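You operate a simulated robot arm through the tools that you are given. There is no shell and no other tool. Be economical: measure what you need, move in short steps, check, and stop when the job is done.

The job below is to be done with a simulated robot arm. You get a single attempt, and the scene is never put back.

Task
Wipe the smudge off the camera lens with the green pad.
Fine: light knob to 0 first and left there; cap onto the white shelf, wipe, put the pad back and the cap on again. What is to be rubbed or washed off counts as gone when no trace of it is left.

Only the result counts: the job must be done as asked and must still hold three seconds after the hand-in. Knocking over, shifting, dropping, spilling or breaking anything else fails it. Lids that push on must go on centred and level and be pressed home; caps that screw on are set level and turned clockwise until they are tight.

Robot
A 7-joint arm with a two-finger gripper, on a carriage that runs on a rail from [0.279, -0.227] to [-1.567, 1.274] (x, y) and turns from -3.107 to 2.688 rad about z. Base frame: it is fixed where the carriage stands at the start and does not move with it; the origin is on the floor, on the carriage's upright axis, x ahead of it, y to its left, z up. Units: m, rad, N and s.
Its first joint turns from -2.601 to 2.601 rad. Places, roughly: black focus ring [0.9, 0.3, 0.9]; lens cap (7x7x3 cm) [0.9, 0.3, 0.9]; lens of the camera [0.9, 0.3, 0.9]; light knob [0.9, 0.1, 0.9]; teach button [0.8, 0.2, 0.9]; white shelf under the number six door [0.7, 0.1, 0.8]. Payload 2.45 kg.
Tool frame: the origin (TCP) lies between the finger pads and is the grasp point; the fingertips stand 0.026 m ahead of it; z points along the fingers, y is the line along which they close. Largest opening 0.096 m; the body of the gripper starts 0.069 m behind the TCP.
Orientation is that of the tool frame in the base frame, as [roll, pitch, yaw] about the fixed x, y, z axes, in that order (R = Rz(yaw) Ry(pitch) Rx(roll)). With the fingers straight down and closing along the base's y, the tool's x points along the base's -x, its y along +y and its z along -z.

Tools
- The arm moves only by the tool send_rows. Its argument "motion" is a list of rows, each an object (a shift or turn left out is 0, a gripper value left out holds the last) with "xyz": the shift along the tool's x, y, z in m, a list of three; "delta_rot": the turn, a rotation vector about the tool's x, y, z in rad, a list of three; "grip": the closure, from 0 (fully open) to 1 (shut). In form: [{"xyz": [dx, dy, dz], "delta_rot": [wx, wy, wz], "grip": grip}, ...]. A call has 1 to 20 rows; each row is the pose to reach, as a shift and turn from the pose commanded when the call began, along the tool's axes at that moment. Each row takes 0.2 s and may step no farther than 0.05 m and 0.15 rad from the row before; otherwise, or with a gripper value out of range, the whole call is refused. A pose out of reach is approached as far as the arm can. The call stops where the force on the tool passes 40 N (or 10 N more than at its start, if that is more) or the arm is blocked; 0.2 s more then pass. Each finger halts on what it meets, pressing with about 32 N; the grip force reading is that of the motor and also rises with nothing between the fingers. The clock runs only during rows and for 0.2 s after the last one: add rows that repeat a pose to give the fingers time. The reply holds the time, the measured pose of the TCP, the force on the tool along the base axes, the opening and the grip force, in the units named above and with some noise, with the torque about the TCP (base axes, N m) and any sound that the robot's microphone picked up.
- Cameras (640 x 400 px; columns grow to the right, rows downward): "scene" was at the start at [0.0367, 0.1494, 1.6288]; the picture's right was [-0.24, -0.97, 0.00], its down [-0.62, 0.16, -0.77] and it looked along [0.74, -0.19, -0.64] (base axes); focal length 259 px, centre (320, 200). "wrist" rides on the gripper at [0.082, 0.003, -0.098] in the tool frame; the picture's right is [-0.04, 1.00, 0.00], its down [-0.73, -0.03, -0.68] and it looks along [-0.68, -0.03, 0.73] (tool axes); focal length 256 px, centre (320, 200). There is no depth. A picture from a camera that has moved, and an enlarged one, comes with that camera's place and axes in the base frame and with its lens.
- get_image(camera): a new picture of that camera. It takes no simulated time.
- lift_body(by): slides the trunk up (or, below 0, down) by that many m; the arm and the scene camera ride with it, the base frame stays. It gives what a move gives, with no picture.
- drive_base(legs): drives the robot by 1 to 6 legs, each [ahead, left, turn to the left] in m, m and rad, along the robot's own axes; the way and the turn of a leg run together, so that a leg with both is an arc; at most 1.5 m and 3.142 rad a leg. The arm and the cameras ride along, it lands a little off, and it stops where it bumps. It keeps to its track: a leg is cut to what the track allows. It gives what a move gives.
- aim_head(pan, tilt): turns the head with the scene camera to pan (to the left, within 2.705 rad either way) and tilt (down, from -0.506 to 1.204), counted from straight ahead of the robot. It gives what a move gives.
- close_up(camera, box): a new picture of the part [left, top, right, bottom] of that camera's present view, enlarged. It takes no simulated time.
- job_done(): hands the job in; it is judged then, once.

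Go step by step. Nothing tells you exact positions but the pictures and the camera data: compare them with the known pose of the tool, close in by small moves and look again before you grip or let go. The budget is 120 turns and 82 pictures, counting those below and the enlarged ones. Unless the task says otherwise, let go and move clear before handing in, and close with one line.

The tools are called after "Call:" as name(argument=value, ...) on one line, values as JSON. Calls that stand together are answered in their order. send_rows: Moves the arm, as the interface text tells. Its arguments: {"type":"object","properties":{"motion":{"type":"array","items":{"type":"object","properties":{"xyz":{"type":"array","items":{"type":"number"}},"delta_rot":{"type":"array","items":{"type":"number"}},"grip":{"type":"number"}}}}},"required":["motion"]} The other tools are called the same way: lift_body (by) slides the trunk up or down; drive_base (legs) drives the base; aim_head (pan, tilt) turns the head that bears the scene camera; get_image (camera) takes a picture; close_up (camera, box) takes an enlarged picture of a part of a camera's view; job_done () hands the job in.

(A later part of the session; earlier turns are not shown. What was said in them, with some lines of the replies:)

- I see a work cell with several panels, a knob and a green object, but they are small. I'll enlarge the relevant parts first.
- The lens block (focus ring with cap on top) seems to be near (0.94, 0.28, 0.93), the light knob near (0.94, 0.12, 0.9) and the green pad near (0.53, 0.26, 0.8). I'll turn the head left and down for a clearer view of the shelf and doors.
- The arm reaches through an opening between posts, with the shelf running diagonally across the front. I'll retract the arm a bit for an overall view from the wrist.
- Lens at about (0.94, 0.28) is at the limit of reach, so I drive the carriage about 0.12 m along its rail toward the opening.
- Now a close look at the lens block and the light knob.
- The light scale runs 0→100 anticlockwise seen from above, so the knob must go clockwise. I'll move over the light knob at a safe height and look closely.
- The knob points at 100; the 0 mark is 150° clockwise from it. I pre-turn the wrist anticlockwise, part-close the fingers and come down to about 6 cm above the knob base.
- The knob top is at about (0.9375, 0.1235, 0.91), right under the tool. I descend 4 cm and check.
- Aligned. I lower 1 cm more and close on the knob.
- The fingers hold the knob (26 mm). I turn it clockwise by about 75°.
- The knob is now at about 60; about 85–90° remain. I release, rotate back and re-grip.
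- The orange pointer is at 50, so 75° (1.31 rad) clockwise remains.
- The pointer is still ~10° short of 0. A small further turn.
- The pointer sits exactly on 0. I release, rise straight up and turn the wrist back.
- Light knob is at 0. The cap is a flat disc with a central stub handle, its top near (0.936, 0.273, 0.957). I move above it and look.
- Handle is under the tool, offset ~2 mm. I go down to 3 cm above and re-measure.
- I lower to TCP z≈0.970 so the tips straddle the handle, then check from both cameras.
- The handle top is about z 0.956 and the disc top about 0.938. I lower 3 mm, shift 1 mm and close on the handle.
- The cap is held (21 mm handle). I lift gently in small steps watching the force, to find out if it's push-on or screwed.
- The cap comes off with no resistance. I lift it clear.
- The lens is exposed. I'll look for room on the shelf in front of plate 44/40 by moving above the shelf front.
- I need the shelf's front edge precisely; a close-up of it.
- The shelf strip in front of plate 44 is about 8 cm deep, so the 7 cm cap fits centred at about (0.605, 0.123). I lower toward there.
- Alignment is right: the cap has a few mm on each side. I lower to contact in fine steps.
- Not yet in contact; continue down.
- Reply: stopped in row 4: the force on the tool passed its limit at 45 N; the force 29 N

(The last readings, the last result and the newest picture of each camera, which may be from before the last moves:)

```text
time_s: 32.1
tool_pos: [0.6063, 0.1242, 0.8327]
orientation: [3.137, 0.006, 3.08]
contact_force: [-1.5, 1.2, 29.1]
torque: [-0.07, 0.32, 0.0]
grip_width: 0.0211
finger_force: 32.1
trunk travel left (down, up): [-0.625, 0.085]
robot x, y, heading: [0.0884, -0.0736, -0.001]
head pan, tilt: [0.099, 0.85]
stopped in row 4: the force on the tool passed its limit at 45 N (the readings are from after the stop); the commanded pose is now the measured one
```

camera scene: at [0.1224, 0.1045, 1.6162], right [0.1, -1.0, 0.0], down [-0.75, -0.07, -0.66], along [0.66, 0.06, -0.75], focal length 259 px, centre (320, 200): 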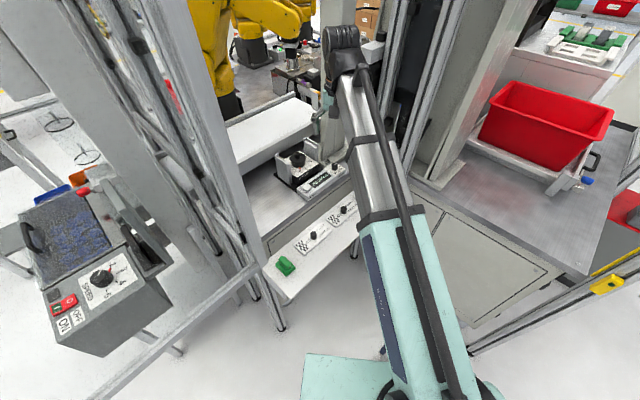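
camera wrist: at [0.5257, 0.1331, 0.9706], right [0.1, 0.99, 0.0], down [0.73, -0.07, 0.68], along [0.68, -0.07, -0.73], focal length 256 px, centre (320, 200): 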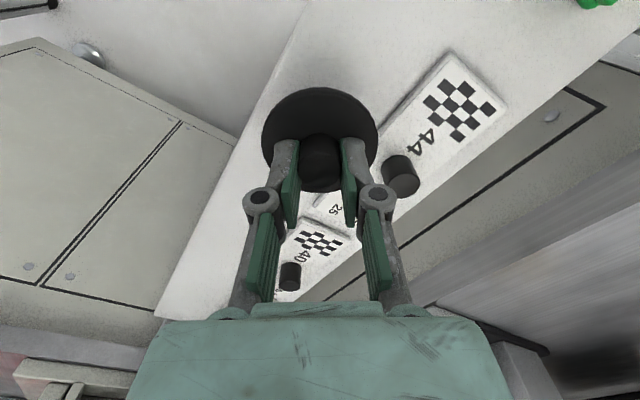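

The cap stands on the shelf. I release and rise.

Call:
send_rows(motion=[{"xyz": [0, 0, -0.0005], "grip": 0.7}, {"xyz": [0, 0, -0.0005], "grip": 0.5}, {"xyz": [0, 0, -0.0005], "grip": 0.4}, {"xyz": [0, 0, -0.03]}, {"xyz": [0, 0, -0.07]}, {"xyz": [0, 0, -0.11]}, {"xyz": [0, 0, -0.15]}, {"xyz": [0, 0, -0.15]}])

Call:
get_image(camera="wrist")

```text
time_s: 33.9
tool_pos: [0.6074, 0.1252, 0.982]
orientation: [3.14, 0.003, 3.079]
contact_force: [0.5, 1.0, -0.1]
torque: [-0.01, -0.02, -0.03]
grip_width: 0.0578
finger_force: 0.0
trunk travel left (down, up): [-0.625, 0.085]
robot x, y, heading: [0.0891, -0.0712, -0.004]
head pan, tilt: [0.099, 0.85]
```

```text
43 pictures are left
camera wrist: at [0.5257, 0.1326, 1.0796], right [0.1, 0.99, 0.0], down [0.73, -0.08, 0.68], along [0.68, -0.07, -0.73], focal length 256 px, centre (320, 200)
```

wrist: 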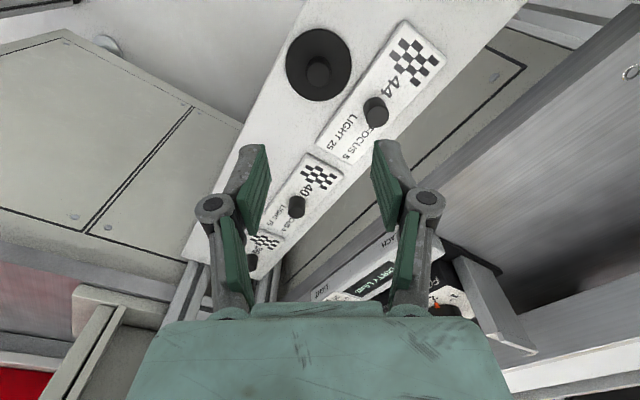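

The cap stands free in front of plate 44. Next the green pad near (0.529, 0.261): I go above it, turning the fingers to close across its ridge.

Call:
send_rows(motion=[{"xyz": [0.011, 0.0163, 0], "delta_rot": [0, 0, -0.118]}, {"xyz": [0.022, 0.0326, 0], "delta_rot": [0, 0, -0.236]}, {"xyz": [0.0325, 0.049, 0], "delta_rot": [0, 0, -0.354]}, {"xyz": [0.043, 0.065, 0], "delta_rot": [0, 0, -0.472]}, {"xyz": [0.054, 0.0816, 0], "delta_rot": [0, 0, -0.59]}, {"xyz": [0.065, 0.098, 0], "delta_rot": [0, 0, -0.708]}, {"xyz": [0.076, 0.114, 0], "delta_rot": [0, 0, -0.826]}, {"xyz": [0.0867, 0.1306, 0], "delta_rot": [0, 0, -0.944]}, {"xyz": [0.0867, 0.1306, 0], "delta_rot": [0, 0, -0.944]}])

Call:
get_image(camera="wrist")

Call:
close_up(camera="scene", box=[220, 160, 360, 300])

```text
time_s: 35.9
tool_pos: [0.5281, 0.2608, 0.9811]
orientation: [-3.139, 0.003, -2.257]
contact_force: [0.2, 0.2, -0.1]
torque: [0.01, -0.04, -0.02]
grip_width: 0.0576
finger_force: 0.2
trunk travel left (down, up): [-0.625, 0.085]
robot x, y, heading: [0.09, -0.0731, -0.002]
head pan, tilt: [0.099, 0.85]
```

```text
42 pictures are left
camera wrist: at [0.4745, 0.1988, 1.079], right [-0.75, 0.66, 0.0], down [0.49, 0.55, 0.68], along [0.45, 0.51, -0.73], focal length 256 px, centre (320, 200)
```

wrist: 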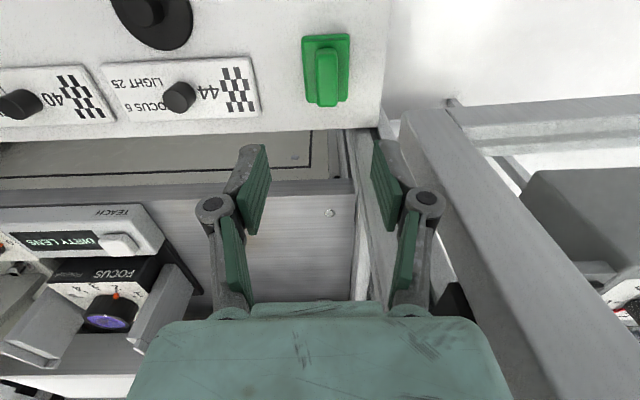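

```text
2.86 times, centred on (290, 230) of scene
camera zoom: at [0.1221, 0.1048, 1.6162], right [0.1, -1.0, 0.0], down [-0.75, -0.07, -0.66], along [0.66, 0.06, -0.75], focal length 741 px, centre (406, 114)
```

zoom: 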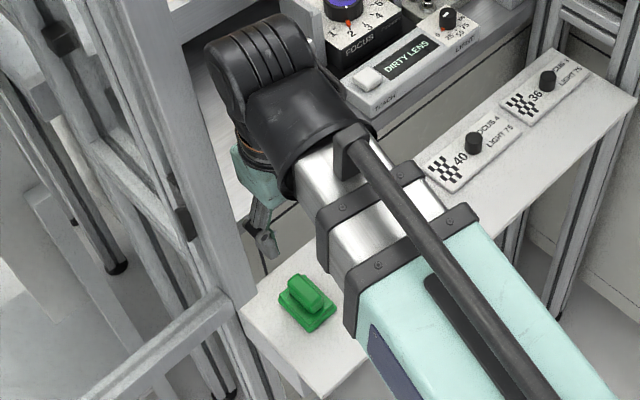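

The ridge is aligned with the fingers, centre near (0.520, 0.261). I shift over it and descend to z 0.90.

Call:
send_rows(motion=[{"xyz": [0.005, 0.006, 0.02]}, {"xyz": [0.005, 0.006, 0.05]}, {"xyz": [0.005, 0.006, 0.08]}, {"xyz": [0.005, 0.006, 0.08]}])

Call:
get_image(camera="wrist")

Call:
close_up(camera="scene", box=[240, 210, 320, 290])

```text
time_s: 36.9
tool_pos: [0.5227, 0.2607, 0.901]
orientation: [-3.14, 0.002, -2.258]
contact_force: [-1.0, 0.2, 0.2]
torque: [-0.01, -0.01, 0.02]
grip_width: 0.0577
finger_force: 0.1
trunk travel left (down, up): [-0.625, 0.085]
robot x, y, heading: [0.0885, -0.0731, -0.003]
head pan, tilt: [0.099, 0.85]
```

```text
40 pictures are left
camera wrist: at [0.4677, 0.1983, 0.9985], right [-0.75, 0.67, 0.0], down [0.49, 0.55, 0.68], along [0.45, 0.51, -0.73], focal length 256 px, centre (320, 200)
```

wrist: 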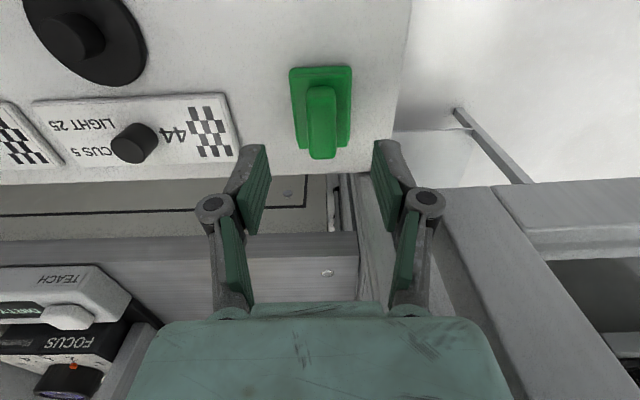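

```text
5.00 times, centred on (280, 250) of scene
camera zoom: at [0.1222, 0.1047, 1.6162], right [0.1, -1.0, 0.0], down [-0.75, -0.07, -0.66], along [0.66, 0.06, -0.75], focal length 1297 px, centre (520, -50)
```

zoom: 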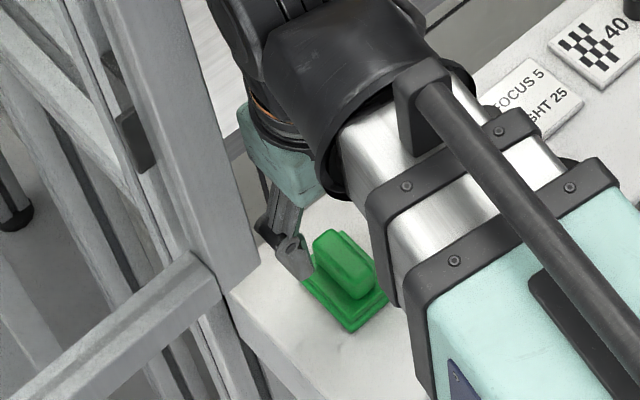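

Ridge top is at z≈0.83, centred. I descend to TCP 0.838 and close on the ridge.

Call:
send_rows(motion=[{"xyz": [0, 0, 0.03]}, {"xyz": [0, 0, 0.05]}, {"xyz": [0, 0, 0.06]}, {"xyz": [0, 0, 0.063]}, {"xyz": [0, 0, 0.063], "grip": 0.6}, {"xyz": [0, 0, 0.063], "grip": 0.75}, {"xyz": [0, 0, 0.063], "grip": 0.95}, {"xyz": [0, 0, 0.063], "grip": 0.95}])

Call:
close_up(camera="wrist", box=[220, 60, 420, 240])

```text
time_s: 38.7
tool_pos: [0.5213, 0.2596, 0.8378]
orientation: [-3.139, 0.004, -2.261]
contact_force: [0.2, 0.8, 0.3]
torque: [0.06, -0.02, 0.03]
grip_width: 0.0391
finger_force: 31.9
trunk travel left (down, up): [-0.625, 0.085]
robot x, y, heading: [0.0939, -0.0729, -0.007]
head pan, tilt: [0.099, 0.85]
```

```text
2.22 times, centred on (320, 150) of wrist
camera zoom: at [0.4675, 0.1983, 0.9355], right [-0.75, 0.67, 0.0], down [0.49, 0.55, 0.68], along [0.45, 0.51, -0.73], focal length 569 px, centre (320, 311)
```

zoom: 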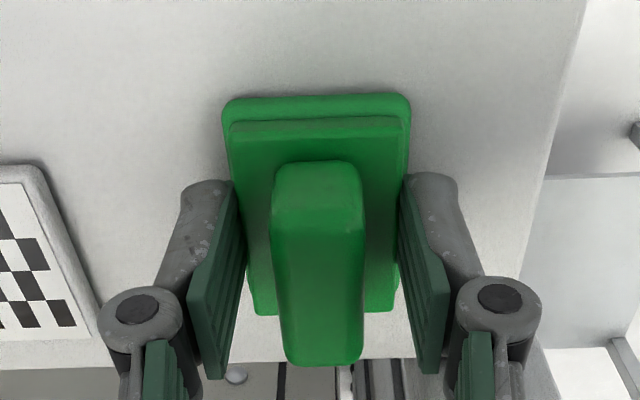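

The fingers met the 39 mm base plate rather than the ridge, so they are too low. I open, rise 8 mm, and grip the ridge.

Call:
send_rows(motion=[{"grip": 0.4}, {"grip": 0.4}, {"xyz": [0, 0, -0.004]}, {"xyz": [0, 0, -0.008]}, {"xyz": [0, 0, -0.008], "grip": 0.7}, {"xyz": [0, 0, -0.008], "grip": 0.95}, {"xyz": [0, 0, -0.008], "grip": 0.95}, {"xyz": [0, 0, -0.008], "grip": 0.95}])

Call:
close_up(camera="wrist", box=[220, 60, 420, 240])

```text
time_s: 40.5
tool_pos: [0.5206, 0.2609, 0.8451]
orientation: [-3.14, 0.004, -2.259]
contact_force: [0.5, 0.0, 0.3]
torque: [0.02, 0.01, 0.01]
grip_width: 0.0188
finger_force: 32.6
trunk travel left (down, up): [-0.625, 0.085]
robot x, y, heading: [0.088, -0.0717, -0.002]
head pan, tilt: [0.099, 0.85]
```

```text
2.22 times, centred on (320, 150) of wrist
camera zoom: at [0.4669, 0.1985, 0.9435], right [-0.75, 0.67, 0.0], down [0.49, 0.55, 0.68], along [0.45, 0.51, -0.73], focal length 569 px, centre (320, 311)
```

zoom: 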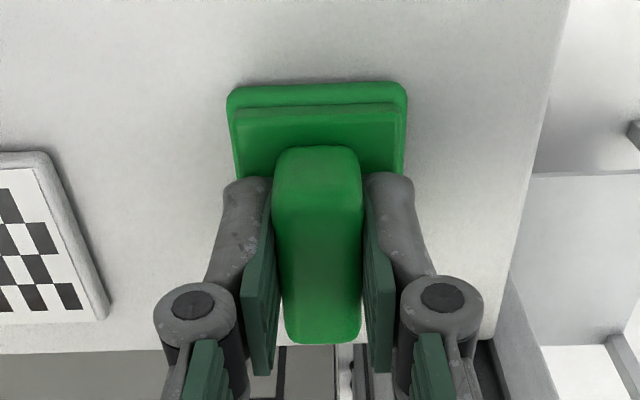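

Now the ridge is held (18.8 mm); home pose TCP (0.521, 0.2605, 0.8455), yaw −2.258. I lift the pad straight up and check.

Call:
send_rows(motion=[{"xyz": [0, 0, -0.005]}, {"xyz": [0, 0, -0.03]}, {"xyz": [0, 0, -0.07]}, {"xyz": [0, 0, -0.11]}, {"xyz": [0, 0, -0.15]}, {"xyz": [0, 0, -0.19]}, {"xyz": [0, 0, -0.22]}, {"xyz": [-0.0265, -0.0387, -0.22]}, {"xyz": [-0.053, -0.0775, -0.22]}, {"xyz": [-0.08, -0.116, -0.22]}, {"xyz": [-0.106, -0.155, -0.22]}, {"xyz": [-0.133, -0.194, -0.22]}, {"xyz": [-0.159, -0.2325, -0.22]}, {"xyz": [-0.186, -0.271, -0.22]}, {"xyz": [-0.2124, -0.31, -0.22]}, {"xyz": [-0.2124, -0.31, -0.22]}])

Call:
get_image(camera="wrist")

Call:
close_up(camera="scene", box=[260, 100, 380, 200])

```text
time_s: 43.9
tool_pos: [0.8955, 0.2262, 1.0655]
orientation: [-3.138, 0.005, -2.259]
contact_force: [0.1, -0.1, -1.0]
torque: [0.0, 0.02, 0.01]
grip_width: 0.0188
finger_force: 32.1
trunk travel left (down, up): [-0.625, 0.085]
robot x, y, heading: [0.0893, -0.072, -0.002]
head pan, tilt: [0.099, 0.85]
```

```text
36 pictures are left
camera wrist: at [0.8412, 0.1646, 1.1647], right [-0.75, 0.67, 0.0], down [0.49, 0.55, 0.68], along [0.45, 0.51, -0.73], focal length 256 px, centre (320, 200)
```

wrist: 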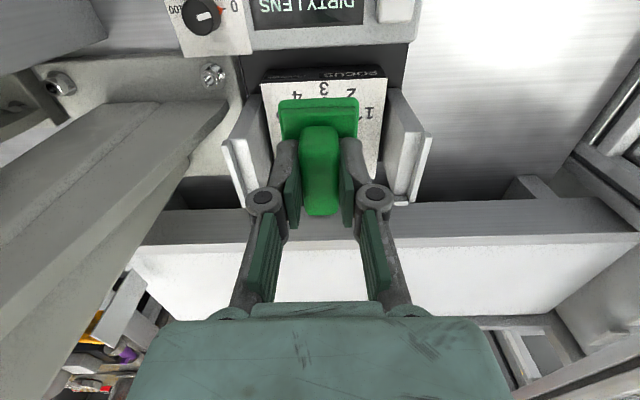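

```text
4.00 times, centred on (320, 150) of scene
camera zoom: at [0.1225, 0.1047, 1.6162], right [0.1, -1.0, 0.0], down [-0.75, -0.07, -0.66], along [0.66, 0.06, -0.75], focal length 1037 px, centre (320, 400)
```

zoom: 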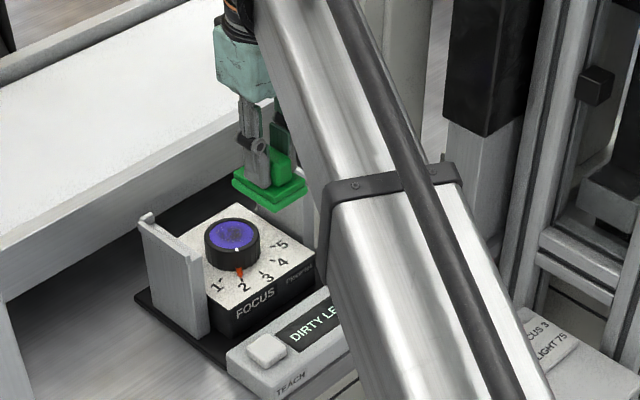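

The scene camera sees the lens next to the pad; I enlarge it to see the smudge.

Call:
close_up(camera="scene", box=[285, 142, 345, 180])

```text
10.53 times, centred on (315, 161) of scene
camera zoom: at [0.1225, 0.1047, 1.6162], right [0.1, -1.0, 0.0], down [-0.75, -0.07, -0.66], along [0.66, 0.06, -0.75], focal length 2730 px, centre (373, 610)
```

zoom: 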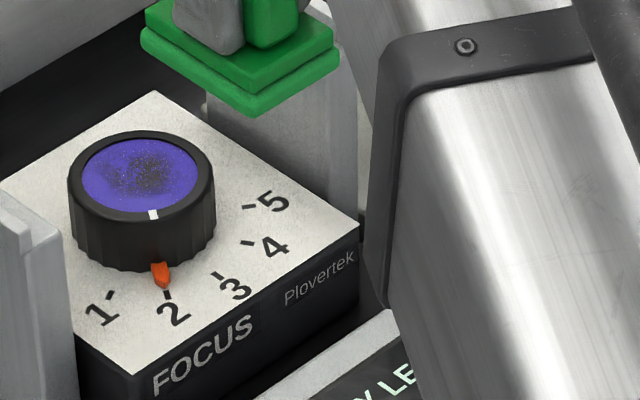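

The lens is almost flush in the ring, with a dark smudge around its middle. I move the pad over the lens centre (0.935, 0.273) and down to 1.01.

Call:
send_rows(motion=[{"xyz": [-0.03, 0, 0]}, {"xyz": [-0.061, 0, 0]}, {"xyz": [-0.061, 0, 0.03]}, {"xyz": [-0.061, 0, 0.055]}, {"xyz": [-0.061, 0, 0.055]}])

Call:
close_up(camera="scene", box=[275, 125, 355, 180])

Call:
close_up(camera="wrist", box=[200, 40, 440, 240])

```text
time_s: 45.1
tool_pos: [0.9325, 0.2728, 1.0121]
orientation: [-3.138, 0.002, -2.259]
contact_force: [0.2, 0.5, -0.8]
torque: [0.01, 0.02, -0.02]
grip_width: 0.019
finger_force: 32.8
trunk travel left (down, up): [-0.625, 0.085]
robot x, y, heading: [0.0896, -0.0766, -0.002]
head pan, tilt: [0.099, 0.85]
```

```text
7.27 times, centred on (315, 152) of scene
camera zoom: at [0.1224, 0.1048, 1.6162], right [0.1, -1.0, 0.0], down [-0.75, -0.07, -0.66], along [0.66, 0.06, -0.75], focal length 1886 px, centre (356, 546)
```

zoom: 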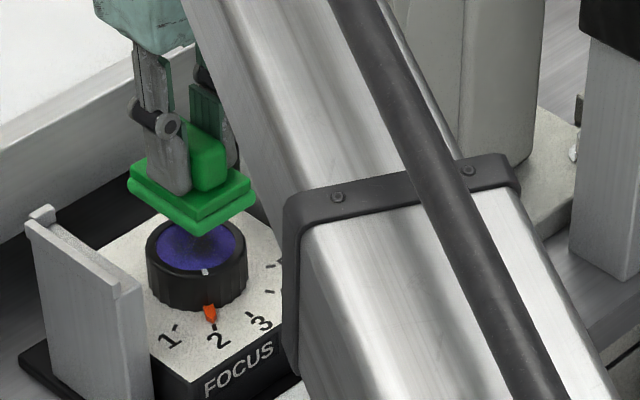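

```text
2.00 times, centred on (320, 140) of wrist
camera zoom: at [0.879, 0.2119, 1.1099], right [-0.75, 0.67, 0.0], down [0.49, 0.55, 0.68], along [0.45, 0.51, -0.73], focal length 512 px, centre (320, 320)
```

zoom: 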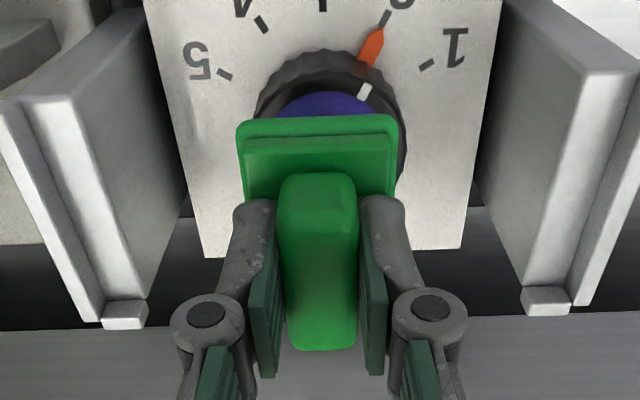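

Pad is centred within a few mm. I lower it to contact in small steps.

Call:
send_rows(motion=[{"xyz": [0, 0.003, 0.008]}, {"xyz": [0, 0.003, 0.014]}, {"xyz": [0, 0.003, 0.018]}, {"xyz": [0, 0.003, 0.021]}, {"xyz": [0, 0.003, 0.023]}])

Call:
close_up(camera="scene", box=[275, 125, 355, 180])

```text
time_s: 46.3
tool_pos: [0.9308, 0.2755, 0.9894]
orientation: [-3.14, 0.003, -2.259]
contact_force: [-0.7, -0.9, -0.9]
torque: [0.05, 0.01, -0.01]
grip_width: 0.0189
finger_force: 31.7
trunk travel left (down, up): [-0.625, 0.085]
robot x, y, heading: [0.0921, -0.0715, -0.004]
head pan, tilt: [0.099, 0.85]
```

```text
7.27 times, centred on (315, 152) of scene
camera zoom: at [0.1222, 0.1047, 1.6162], right [0.1, -1.0, 0.0], down [-0.75, -0.07, -0.66], along [0.66, 0.06, -0.75], focal length 1886 px, centre (356, 546)
```

zoom: 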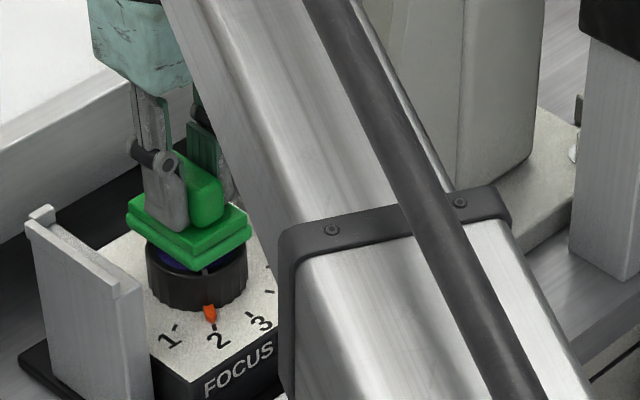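

Call:
send_rows(motion=[{"xyz": [0, -0.001, 0.002]}, {"xyz": [0, -0.001, 0.004]}, {"xyz": [0, -0.001, 0.005]}])

```text
time_s: 47.1
tool_pos: [0.9324, 0.276, 0.9845]
orientation: [-3.139, 0.006, -2.257]
contact_force: [-0.4, -0.2, -0.5]
torque: [-0.01, -0.01, -0.01]
grip_width: 0.0192
finger_force: 32.6
trunk travel left (down, up): [-0.625, 0.085]
robot x, y, heading: [0.0884, -0.0726, 0.003]
head pan, tilt: [0.099, 0.85]
```

Call:
send_rows(motion=[{"xyz": [0, 0, 0.001]}, {"xyz": [0, 0, 0.002]}, {"xyz": [0, 0, 0.003]}, {"xyz": [0, 0, 0.004]}])

```text
time_s: 48.1
tool_pos: [0.9315, 0.2745, 0.9829]
orientation: [-3.139, 0.007, -2.258]
contact_force: [4.4, 0.6, 20.9]
torque: [-0.08, 0.05, 0.01]
grip_width: 0.0193
finger_force: 32.0
trunk travel left (down, up): [-0.625, 0.085]
robot x, y, heading: [0.0859, -0.0732, -0.002]
head pan, tilt: [0.099, 0.85]
```

Contact with about 20 N. I ease off slightly and rub back and forth with small strokes in both directions.

Call:
send_rows(motion=[{"xyz": [0.006, 0, -0.001]}, {"xyz": [0.012, 0, -0.001]}, {"xyz": [0.004, 0, -0.001]}, {"xyz": [-0.004, 0, -0.001]}, {"xyz": [-0.012, 0, -0.001]}, {"xyz": [-0.004, 0.004, -0.001]}, {"xyz": [0, 0.01, -0.001]}, {"xyz": [0, 0.002, -0.001]}, {"xyz": [0, -0.006, -0.001]}, {"xyz": [0, -0.012, -0.001]}, {"xyz": [0, -0.004, -0.001]}, {"xyz": [0.008, 0.006, -0.001]}, {"xyz": [0, 0, -0.001]}, {"xyz": [-0.008, -0.006, -0.001]}, {"xyz": [0, 0, -0.001]}, {"xyz": [0.008, -0.006, -0.001]}, {"xyz": [0, 0, -0.001]}, {"xyz": [-0.008, 0.006, -0.001]}, {"xyz": [0, 0, -0.001]}])

```text
time_s: 52.1
tool_pos: [0.9302, 0.2757, 0.9815]
orientation: [-3.139, 0.004, -2.257]
contact_force: [0.3, 3.4, 12.6]
torque: [0.13, 0.0, 0.04]
grip_width: 0.019
finger_force: 31.7
trunk travel left (down, up): [-0.625, 0.085]
robot x, y, heading: [0.0871, -0.0736, -0.003]
head pan, tilt: [0.099, 0.85]
```

I lift and pull back to inspect the lens.

Call:
send_rows(motion=[{"xyz": [0, 0, -0.03]}, {"xyz": [0, 0, -0.07]}, {"xyz": [0.03, 0, -0.08]}, {"xyz": [0.06, 0, -0.08]}, {"xyz": [0.06, 0, -0.08]}])

Call:
close_up(camera="scene", box=[285, 142, 345, 180])

Call:
get_image(camera="wrist")

```text
time_s: 53.3
tool_pos: [0.893, 0.2271, 1.0602]
orientation: [-3.139, 0.001, -2.257]
contact_force: [-0.4, -0.6, -0.6]
torque: [-0.03, -0.01, 0.02]
grip_width: 0.0191
finger_force: 31.9
trunk travel left (down, up): [-0.625, 0.085]
robot x, y, heading: [0.092, -0.0776, -0.001]
head pan, tilt: [0.099, 0.85]
```

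```text
10.53 times, centred on (315, 161) of scene
camera zoom: at [0.1221, 0.1045, 1.6162], right [0.1, -1.0, 0.0], down [-0.75, -0.07, -0.66], along [0.66, 0.06, -0.75], focal length 2730 px, centre (373, 610)
```

zoom: 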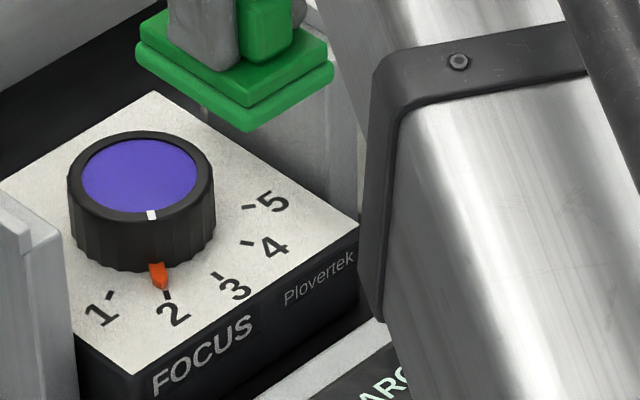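

```text
29 pictures are left
camera wrist: at [0.8395, 0.1663, 1.1589], right [-0.75, 0.67, 0.0], down [0.49, 0.55, 0.68], along [0.45, 0.51, -0.73], focal length 256 px, centre (320, 200)
```

wrist: 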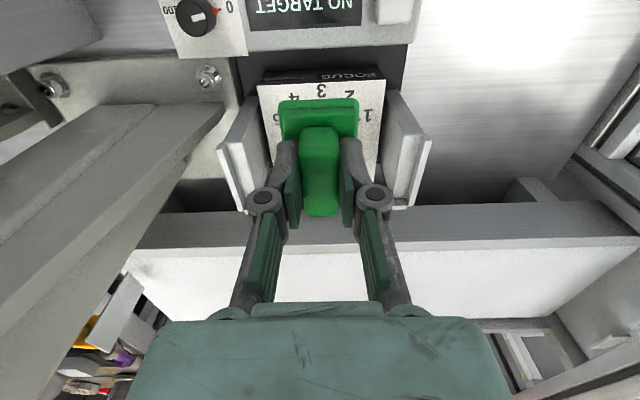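

The lens is clean (display now "NO TARGET"). I check whether the focus ring moved slightly while rubbing.

Call:
close_up(camera="scene", box=[293, 150, 317, 174])

```text
16.00 times, centred on (305, 162) of scene
camera zoom: at [0.1221, 0.1045, 1.6162], right [0.1, -1.0, 0.0], down [-0.75, -0.07, -0.66], along [0.66, 0.06, -0.75], focal length 4149 px, centre (560, 808)
```

zoom: 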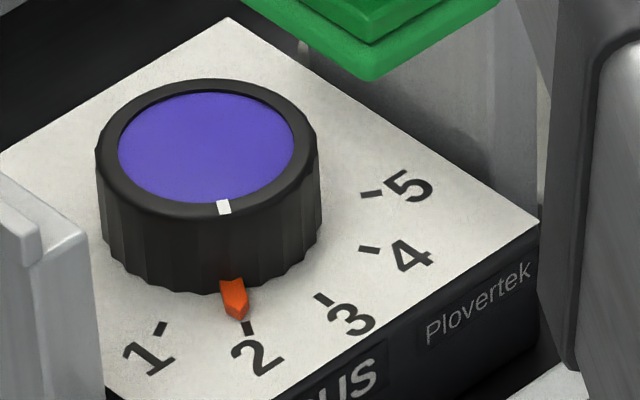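

The ring change is at most ~2°. Now I return the pad above its home spot.

Call:
send_rows(motion=[{"xyz": [0.0264, 0.0386, -0.005]}, {"xyz": [0.0527, 0.0771, -0.005]}, {"xyz": [0.0791, 0.1157, -0.005]}, {"xyz": [0.1055, 0.1542, -0.005]}, {"xyz": [0.1318, 0.1928, -0.005]}, {"xyz": [0.1582, 0.2313, -0.005]}, {"xyz": [0.1845, 0.2699, -0.005]}, {"xyz": [0.2109, 0.3084, -0.005]}, {"xyz": [0.2109, 0.3084, 0.03]}, {"xyz": [0.2109, 0.3084, 0.07]}, {"xyz": [0.2109, 0.3084, 0.11]}, {"xyz": [0.2109, 0.3084, 0.15]}, {"xyz": [0.2109, 0.3084, 0.185]}, {"xyz": [0.2109, 0.3084, 0.2]}, {"xyz": [0.2109, 0.3084, 0.2]}])

Call:
get_image(camera="wrist")

```text
time_s: 56.5
tool_pos: [0.5231, 0.262, 0.8601]
orientation: [-3.139, 0.003, -2.258]
contact_force: [-0.1, -1.4, -0.9]
torque: [0.03, -0.01, 0.01]
grip_width: 0.0189
finger_force: 32.3
trunk travel left (down, up): [-0.625, 0.085]
robot x, y, heading: [0.0897, -0.0744, 0.0]
head pan, tilt: [0.099, 0.85]
```

```text
27 pictures are left
camera wrist: at [0.4682, 0.201, 0.9576], right [-0.75, 0.67, 0.0], down [0.49, 0.55, 0.68], along [0.45, 0.51, -0.73], focal length 256 px, centre (320, 200)
```

wrist: 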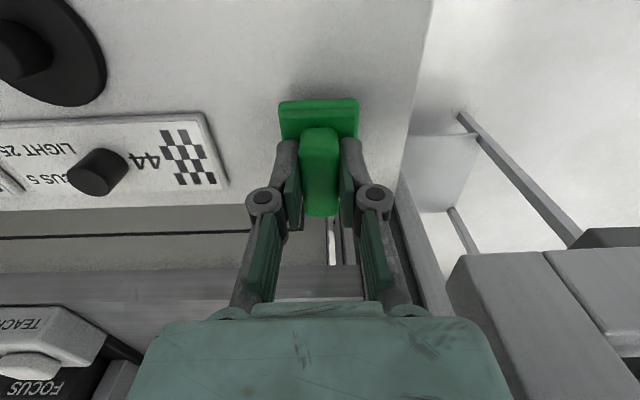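

Call:
send_rows(motion=[{"xyz": [0.0018, 0.0005, 0.005]}, {"xyz": [0.0018, 0.0005, 0.009]}, {"xyz": [0.0018, 0.0005, 0.012]}, {"xyz": [0.0018, 0.0005, 0.014]}, {"xyz": [0.0018, 0.0005, 0.015]}])

```text
time_s: 57.7
tool_pos: [0.5212, 0.2608, 0.8449]
orientation: [-3.139, 0.003, -2.258]
contact_force: [0.4, -0.1, 1.9]
torque: [0.09, -0.07, -0.05]
grip_width: 0.0188
finger_force: 31.8
trunk travel left (down, up): [-0.625, 0.085]
robot x, y, heading: [0.0896, -0.0745, 0.003]
head pan, tilt: [0.099, 0.85]
```

Contact just begins at the same height as before. I press half a millimetre, release and rise.

Call:
send_rows(motion=[{"xyz": [0, 0, 0.0005]}, {"xyz": [0, 0, 0.0005], "grip": 0.7}, {"xyz": [0, 0, 0.0005], "grip": 0.5}, {"xyz": [0, 0, 0.0005], "grip": 0.4}, {"xyz": [0, 0, -0.03]}, {"xyz": [0, 0, -0.07]}, {"xyz": [0, 0, -0.11]}, {"xyz": [0, 0, -0.14]}, {"xyz": [0, 0, -0.14]}])

Call:
get_image(camera="wrist")

```text
time_s: 59.7
tool_pos: [0.5204, 0.2628, 0.9852]
orientation: [-3.139, 0.004, -2.258]
contact_force: [-0.5, 1.6, -0.3]
torque: [0.02, 0.02, 0.02]
grip_width: 0.0575
finger_force: 0.1
trunk travel left (down, up): [-0.625, 0.085]
robot x, y, heading: [0.0878, -0.0716, -0.002]
head pan, tilt: [0.099, 0.85]
```

```text
26 pictures are left
camera wrist: at [0.4665, 0.2001, 1.0833], right [-0.75, 0.67, 0.0], down [0.49, 0.55, 0.68], along [0.45, 0.51, -0.73], focal length 256 px, centre (320, 200)
```

wrist: 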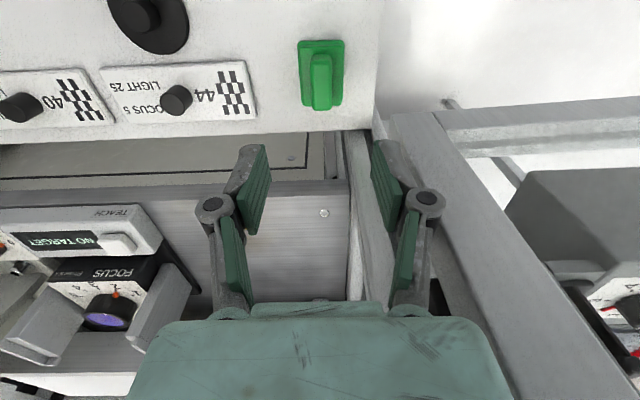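

The pad is back in its place. Now back above the cap at (0.606, 0.124) with the original wrist yaw.

Call:
send_rows(motion=[{"xyz": [0.0066, -0.0193, 0], "delta_rot": [0, 0, 0.118]}, {"xyz": [0.0131, -0.0386, 0], "delta_rot": [0, 0, 0.236]}, {"xyz": [0.0197, -0.058, 0], "delta_rot": [0, 0, 0.354]}, {"xyz": [0.0262, -0.0773, 0], "delta_rot": [0, 0, 0.472]}, {"xyz": [0.0328, -0.0966, 0], "delta_rot": [0, 0, 0.59]}, {"xyz": [0.0393, -0.116, 0], "delta_rot": [0, 0, 0.708]}, {"xyz": [0.0459, -0.1352, 0], "delta_rot": [0, 0, 0.826]}, {"xyz": [0.0524, -0.1545, 0], "delta_rot": [0, 0, 0.944]}, {"xyz": [0.0524, -0.1545, 0.04], "delta_rot": [0, 0, 0.944]}, {"xyz": [0.0524, -0.1545, 0.08], "delta_rot": [0, 0, 0.944]}, {"xyz": [0.0524, -0.1545, 0.1], "delta_rot": [0, 0, 0.944]}, {"xyz": [0.0524, -0.1545, 0.1], "delta_rot": [0, 0, 0.944]}])

Call:
close_up(camera="wrist", box=[200, 40, 440, 240])

```text
time_s: 62.3
tool_pos: [0.606, 0.1214, 0.8853]
orientation: [3.141, 0.004, 3.081]
contact_force: [1.0, 0.3, -0.3]
torque: [0.0, -0.02, 0.0]
grip_width: 0.0576
finger_force: 0.1
trunk travel left (down, up): [-0.625, 0.085]
robot x, y, heading: [0.0913, -0.0718, -0.003]
head pan, tilt: [0.099, 0.85]
```

```text
2.00 times, centred on (320, 140) of wrist
camera zoom: at [0.5259, 0.1304, 0.9828], right [0.1, 0.99, 0.0], down [0.73, -0.08, 0.68], along [0.68, -0.07, -0.73], focal length 512 px, centre (320, 320)
```

zoom: 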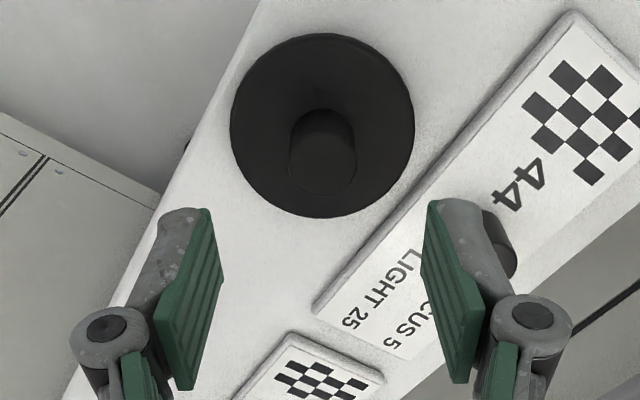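

Aligned with the handle. I descend and grip it at the same height as before.

Call:
send_rows(motion=[{"xyz": [0, 0.001, 0.02]}, {"xyz": [0, 0.001, 0.04]}, {"xyz": [0, 0.001, 0.048]}, {"xyz": [0, 0.001, 0.051]}, {"xyz": [0, 0.001, 0.051], "grip": 0.6}, {"xyz": [0, 0.001, 0.051], "grip": 0.75}, {"xyz": [0, 0.001, 0.051], "grip": 0.85}, {"xyz": [0, 0.001, 0.051], "grip": 0.85}])

Call:
close_up(camera="wrist", box=[220, 60, 420, 240])

```text
time_s: 64.1
tool_pos: [0.6084, 0.123, 0.8337]
orientation: [3.14, 0.004, 3.082]
contact_force: [0.0, 0.2, 0.3]
torque: [0.0, 0.02, 0.03]
grip_width: 0.0214
finger_force: 31.9
trunk travel left (down, up): [-0.625, 0.085]
robot x, y, heading: [0.0885, -0.0728, -0.001]
head pan, tilt: [0.099, 0.85]
```

```text
2.22 times, centred on (320, 150) of wrist
camera zoom: at [0.5261, 0.1311, 0.9315], right [0.1, 0.99, 0.0], down [0.73, -0.08, 0.68], along [0.68, -0.07, -0.73], focal length 569 px, centre (320, 311)
```

zoom: 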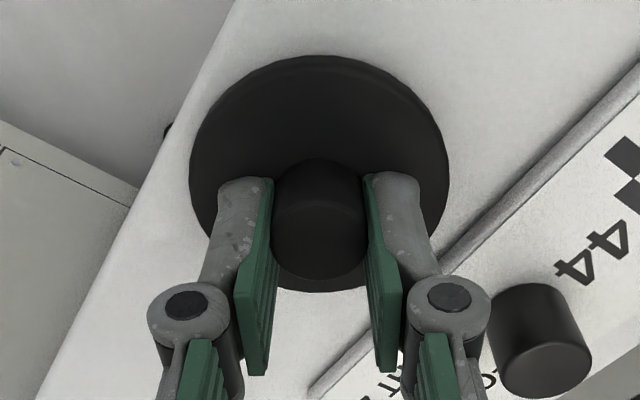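

Cap gripped again. I lift it and carry it over to above the lens.

Call:
send_rows(motion=[{"xyz": [0, 0, -0.005]}, {"xyz": [0, 0, -0.04]}, {"xyz": [0, 0, -0.08]}, {"xyz": [0, 0, -0.12]}, {"xyz": [0, 0, -0.16]}, {"xyz": [0, 0, -0.2]}, {"xyz": [0, 0, -0.23]}, {"xyz": [-0.04, 0.0212, -0.23]}, {"xyz": [-0.08, 0.0424, -0.23]}, {"xyz": [-0.12, 0.0636, -0.23]}, {"xyz": [-0.16, 0.0848, -0.23]}, {"xyz": [-0.2, 0.106, -0.23]}, {"xyz": [-0.24, 0.127, -0.23]}, {"xyz": [-0.28, 0.148, -0.23]}, {"xyz": [-0.3195, 0.1695, -0.23]}, {"xyz": [-0.3195, 0.1695, -0.2]}, {"xyz": [-0.3195, 0.1695, -0.17]}, {"xyz": [-0.3195, 0.1695, -0.17]}])

Call:
get_image(camera="wrist")

Call:
close_up(camera="scene", box=[275, 125, 355, 180])

```text
time_s: 67.9
tool_pos: [0.9358, 0.2724, 1.0053]
orientation: [3.14, 0.003, 3.08]
contact_force: [-0.1, -1.3, -0.9]
torque: [-0.05, 0.02, 0.03]
grip_width: 0.0213
finger_force: 32.2
trunk travel left (down, up): [-0.625, 0.085]
robot x, y, heading: [0.0881, -0.0722, -0.003]
head pan, tilt: [0.099, 0.85]
```

```text
23 pictures are left
camera wrist: at [0.8549, 0.2798, 1.1031], right [0.1, 0.99, 0.0], down [0.73, -0.08, 0.68], along [0.68, -0.07, -0.73], focal length 256 px, centre (320, 200)
```

wrist: 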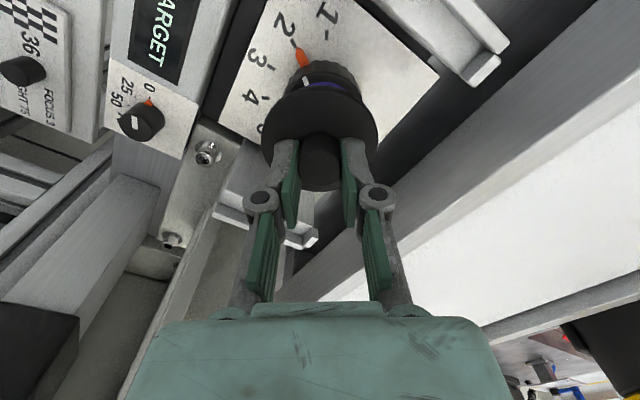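

```text
7.27 times, centred on (315, 152) of scene
camera zoom: at [0.1224, 0.1048, 1.6162], right [0.1, -1.0, 0.0], down [-0.75, -0.07, -0.66], along [0.66, 0.06, -0.75], focal length 1886 px, centre (356, 546)
```

zoom: 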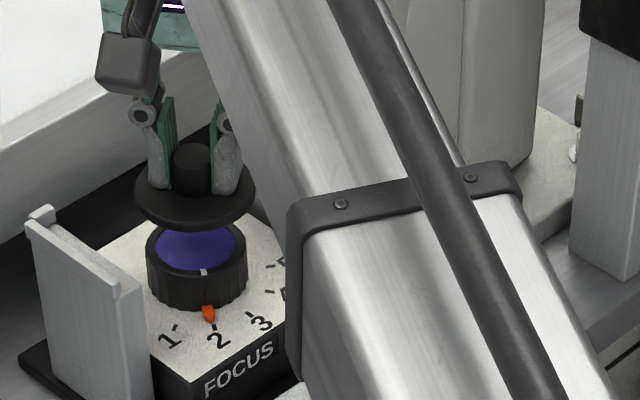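

Cap is above the ring and aligned in both views (about 1 mm correction in y). I lower it in small steps.

Call:
send_rows(motion=[{"xyz": [-0.0005, 0.0012, 0.01]}, {"xyz": [-0.0005, 0.0012, 0.02]}, {"xyz": [-0.0005, 0.0012, 0.025]}, {"xyz": [-0.0005, 0.0012, 0.025]}])

Call:
close_up(camera="scene", box=[285, 130, 335, 170])

Call:
close_up(camera="wrist", box=[220, 70, 420, 230])

```text
time_s: 68.9
tool_pos: [0.9366, 0.2735, 0.9795]
orientation: [3.139, 0.004, 3.081]
contact_force: [0.5, 0.3, -0.5]
torque: [0.03, 0.05, 0.01]
grip_width: 0.0213
finger_force: 31.9
trunk travel left (down, up): [-0.625, 0.085]
robot x, y, heading: [0.0869, -0.0718, -0.002]
head pan, tilt: [0.099, 0.85]
```

```text
10.00 times, centred on (310, 150) of scene
camera zoom: at [0.1222, 0.1047, 1.6162], right [0.1, -1.0, 0.0], down [-0.75, -0.07, -0.66], along [0.66, 0.06, -0.75], focal length 2593 px, centre (420, 700)
```

zoom: 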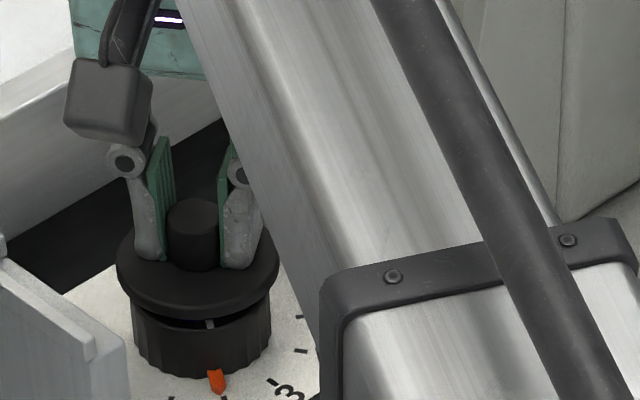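

```text
2.50 times, centred on (320, 150) of wrist
camera zoom: at [0.8551, 0.2816, 1.0778], right [0.1, 0.99, 0.0], down [0.73, -0.08, 0.68], along [0.68, -0.07, -0.73], focal length 640 px, centre (320, 325)
```

zoom: 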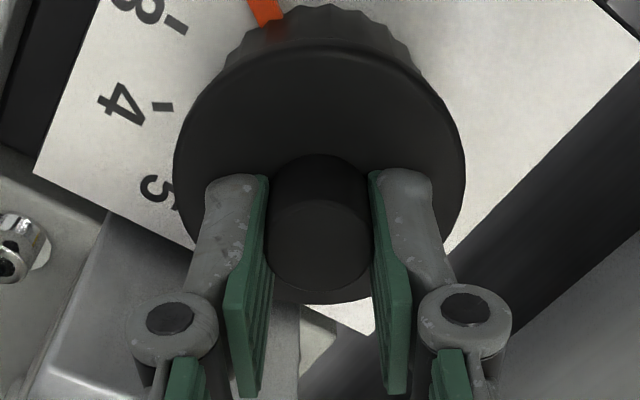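

Looks centred. I lower to the seat and press gently.

Call:
send_rows(motion=[{"xyz": [0.0007, 0, 0.004]}, {"xyz": [0.0007, 0, 0.007]}, {"xyz": [0.0007, 0, 0.009]}, {"xyz": [0.0007, 0, 0.0105]}])

Call:
close_up(camera="scene", box=[285, 130, 335, 170])

```text
time_s: 69.9
tool_pos: [0.9356, 0.2744, 0.9698]
orientation: [3.137, 0.004, 3.082]
contact_force: [0.9, 0.7, 8.6]
torque: [0.0, 0.04, 0.03]
grip_width: 0.0213
finger_force: 31.9
trunk travel left (down, up): [-0.625, 0.085]
robot x, y, heading: [0.0912, -0.0736, 0.001]
head pan, tilt: [0.099, 0.85]
```

```text
10.00 times, centred on (310, 150) of scene
camera zoom: at [0.1213, 0.1044, 1.6165], right [0.1, -1.0, 0.0], down [-0.75, -0.07, -0.66], along [0.66, 0.07, -0.75], focal length 2593 px, centre (420, 700)
```

zoom: 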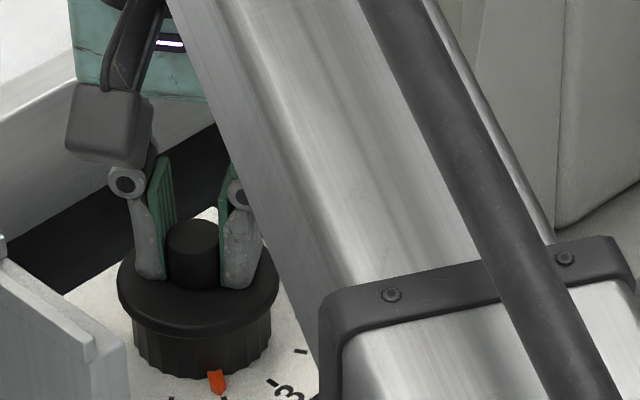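

Contact at the original height. I press it home with more force.

Call:
send_rows(motion=[{"xyz": [0, 0, 0.0015]}, {"xyz": [0, 0, 0.003]}, {"xyz": [0, 0, 0.0045]}, {"xyz": [0, 0, 0.0045]}])

```text
time_s: 70.8
tool_pos: [0.9368, 0.2738, 0.9701]
orientation: [3.137, 0.009, 3.081]
contact_force: [-3.5, -1.1, 19.2]
torque: [-0.02, 0.35, 0.02]
grip_width: 0.0214
finger_force: 32.3
trunk travel left (down, up): [-0.625, 0.085]
robot x, y, heading: [0.0894, -0.0743, -0.001]
head pan, tilt: [0.099, 0.85]
stopped in row 4: the force on the tool passed its limit at 41 N (the readings are from after the stop); the commanded pose is now the measured one
```

Pressed to over 40 N without further travel. I release, rise a little and inspect.

Call:
send_rows(motion=[{"grip": 0.7}, {"grip": 0.5}, {"grip": 0.4}, {"xyz": [0, 0, -0.03]}, {"xyz": [0, 0, -0.06]}, {"xyz": [0.02, 0, -0.07]}, {"xyz": [0.02, 0, -0.07]}])

Call:
close_up(camera="scene", box=[285, 130, 335, 170])

Call:
get_image(camera="wrist")

```text
time_s: 72.4
tool_pos: [0.916, 0.2759, 1.0379]
orientation: [3.138, 0.006, 3.081]
contact_force: [0.7, 0.4, -0.4]
torque: [0.0, -0.02, 0.0]
grip_width: 0.0575
finger_force: 0.1
trunk travel left (down, up): [-0.625, 0.085]
robot x, y, heading: [0.0904, -0.0744, 0.0]
head pan, tilt: [0.099, 0.85]
```

```text
10.00 times, centred on (310, 150) of scene
camera zoom: at [0.122, 0.1046, 1.6162], right [0.1, -1.0, 0.0], down [-0.75, -0.07, -0.66], along [0.66, 0.06, -0.75], focal length 2593 px, centre (420, 700)
```

zoom: 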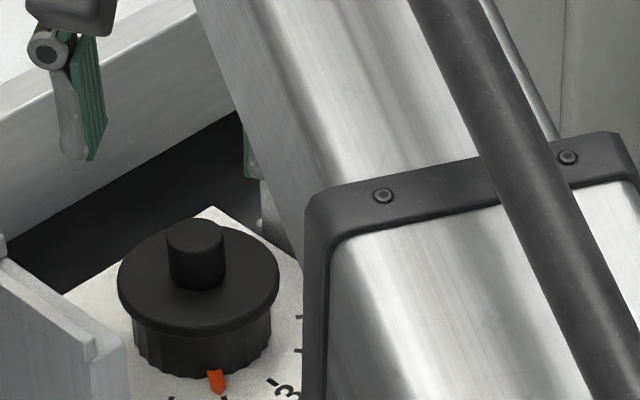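

```text
17 pictures are left
camera wrist: at [0.8352, 0.2837, 1.1355], right [0.1, 0.99, 0.0], down [0.73, -0.08, 0.68], along [0.68, -0.07, -0.73], focal length 256 px, centre (320, 200)
```

wrist: 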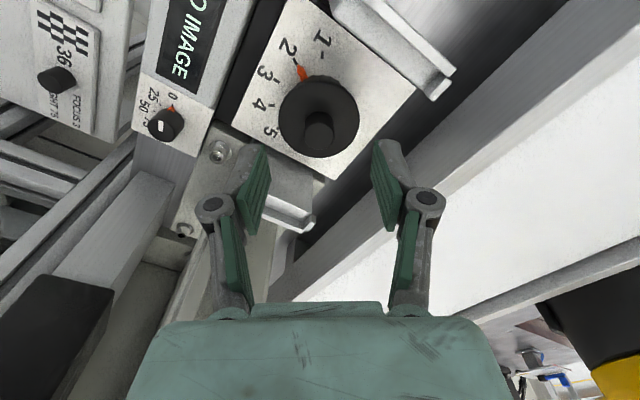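

The display shows "NO IMAGE" again and the cap sits as at the start. I check level, focus mark and light mark close up.

Call:
close_up(camera="wrist", box=[260, 20, 380, 140])

Call:
close_up(camera="wrist", box=[130, 70, 210, 150])

Call:
close_up(camera="scene", box=[285, 140, 325, 180])

```text
3.33 times, centred on (320, 80) of wrist
camera zoom: at [0.8352, 0.2837, 1.1355], right [0.1, 0.99, 0.0], down [0.73, -0.08, 0.68], along [0.68, -0.07, -0.73], focal length 853 px, centre (320, 600)
```

zoom: 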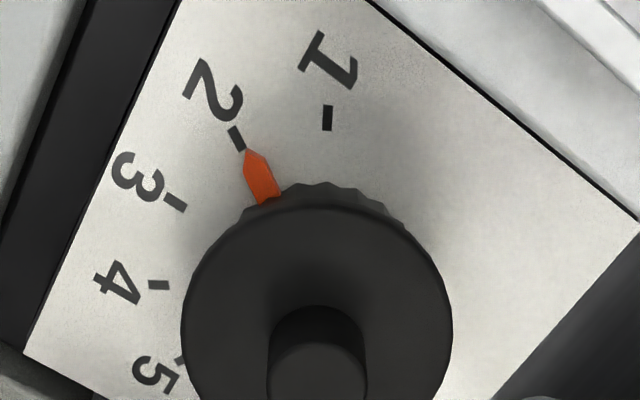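

```text
5.00 times, centred on (170, 110) of wrist
camera zoom: at [0.8352, 0.2837, 1.1355], right [0.1, 0.99, 0.0], down [0.73, -0.08, 0.68], along [0.68, -0.07, -0.73], focal length 1280 px, centre (1070, 650)
```

zoom: 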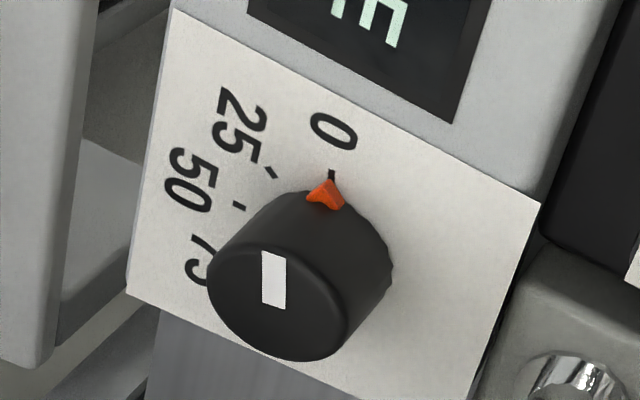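

```text
10.00 times, centred on (305, 160) of scene
camera zoom: at [0.122, 0.1046, 1.6162], right [0.1, -1.0, 0.0], down [-0.75, -0.07, -0.66], along [0.66, 0.06, -0.75], focal length 2593 px, centre (470, 600)
```

zoom: 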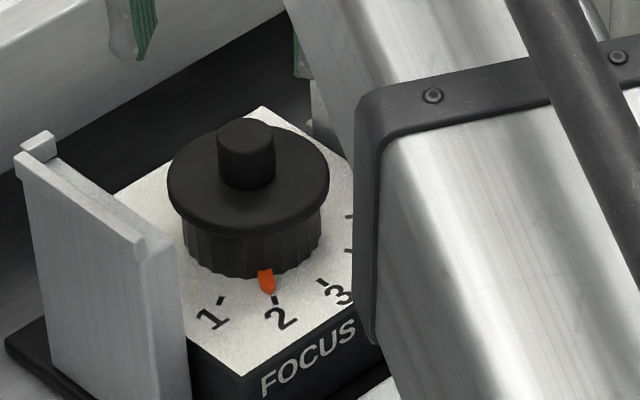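

Focus is at 2, light is at 0, and the cap is level and centred. I move the arm clear and take a last look.

Call:
send_rows(motion=[{"xyz": [0, 0, -0.04]}, {"xyz": [0.04, -0.02, -0.07]}, {"xyz": [0.08, -0.04, -0.1]}, {"xyz": [0.12, -0.06, -0.12]}, {"xyz": [0.16, -0.08, -0.12]}, {"xyz": [0.16, -0.08, -0.12]}])

Call:
get_image(camera="wrist")

Call:
close_up(camera="scene", box=[220, 110, 420, 310])

```text
refused: row 2 steps farther than a row can; nothing moved
```

```text
13 pictures are left
camera wrist: at [0.8352, 0.2837, 1.1355], right [0.1, 0.99, 0.0], down [0.73, -0.08, 0.68], along [0.68, -0.07, -0.73], focal length 256 px, centre (320, 200)
```

wrist: 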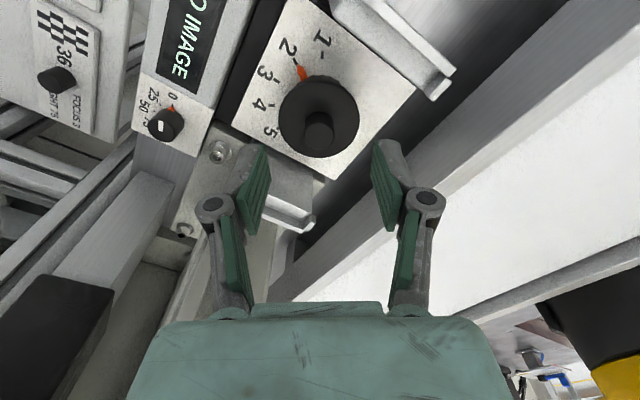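

```text
2.00 times, centred on (320, 210) of scene
camera zoom: at [0.122, 0.1046, 1.6162], right [0.1, -1.0, 0.0], down [-0.75, -0.07, -0.66], along [0.66, 0.06, -0.75], focal length 519 px, centre (320, 180)
```

zoom: 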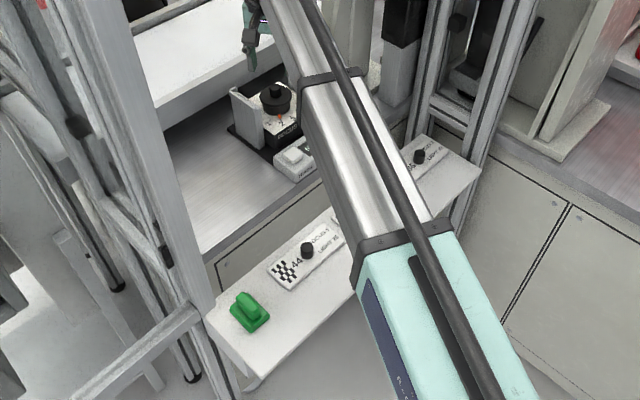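

The step was too long, so nothing moved; everything else is in place. I retract with smaller steps.

Call:
send_rows(motion=[{"xyz": [0, 0, -0.04]}, {"xyz": [0.03, -0.01, -0.06]}, {"xyz": [0.06, -0.025, -0.08]}, {"xyz": [0.095, -0.04, -0.1]}, {"xyz": [0.13, -0.06, -0.11]}, {"xyz": [0.16, -0.08, -0.11]}, {"xyz": [0.16, -0.08, -0.11]}])

Call:
get_image(camera="wrist")

```text
time_s: 74.0
tool_pos: [0.7512, 0.205, 1.1458]
orientation: [3.137, 0.007, 3.079]
contact_force: [0.6, -1.0, 0.2]
torque: [0.0, 0.0, -0.01]
grip_width: 0.0576
finger_force: 0.1
trunk travel left (down, up): [-0.625, 0.085]
robot x, y, heading: [0.0861, -0.0741, -0.0]
head pan, tilt: [0.099, 0.85]
```

```text
11 pictures are left
camera wrist: at [0.6705, 0.2131, 1.2436], right [0.1, 0.99, 0.0], down [0.73, -0.08, 0.68], along [0.68, -0.07, -0.73], focal length 256 px, centre (320, 200)
```

wrist: 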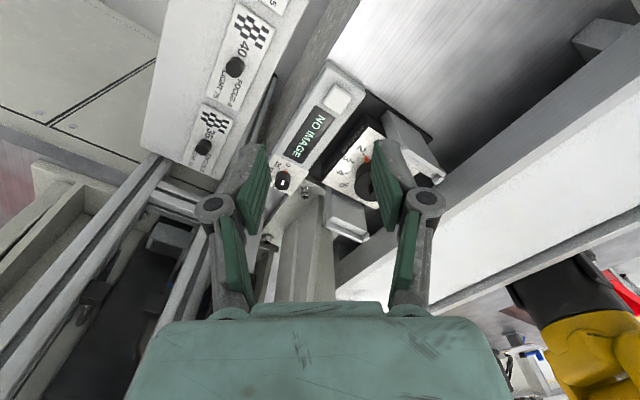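

The light knob is at 0, the lens is clean, the cap is on, the pad is back on the shelf and the arm is clear. I hand the job in.

Call:
job_done()

```text
The job is handed in.
```

The smudge is wiped off the lens with no trace visible, the light knob is at 0, the pad is back in its place, and the cap is on again, level and pressed home; the focus ring may have turned by about 2° during the wiping but still points at 2.
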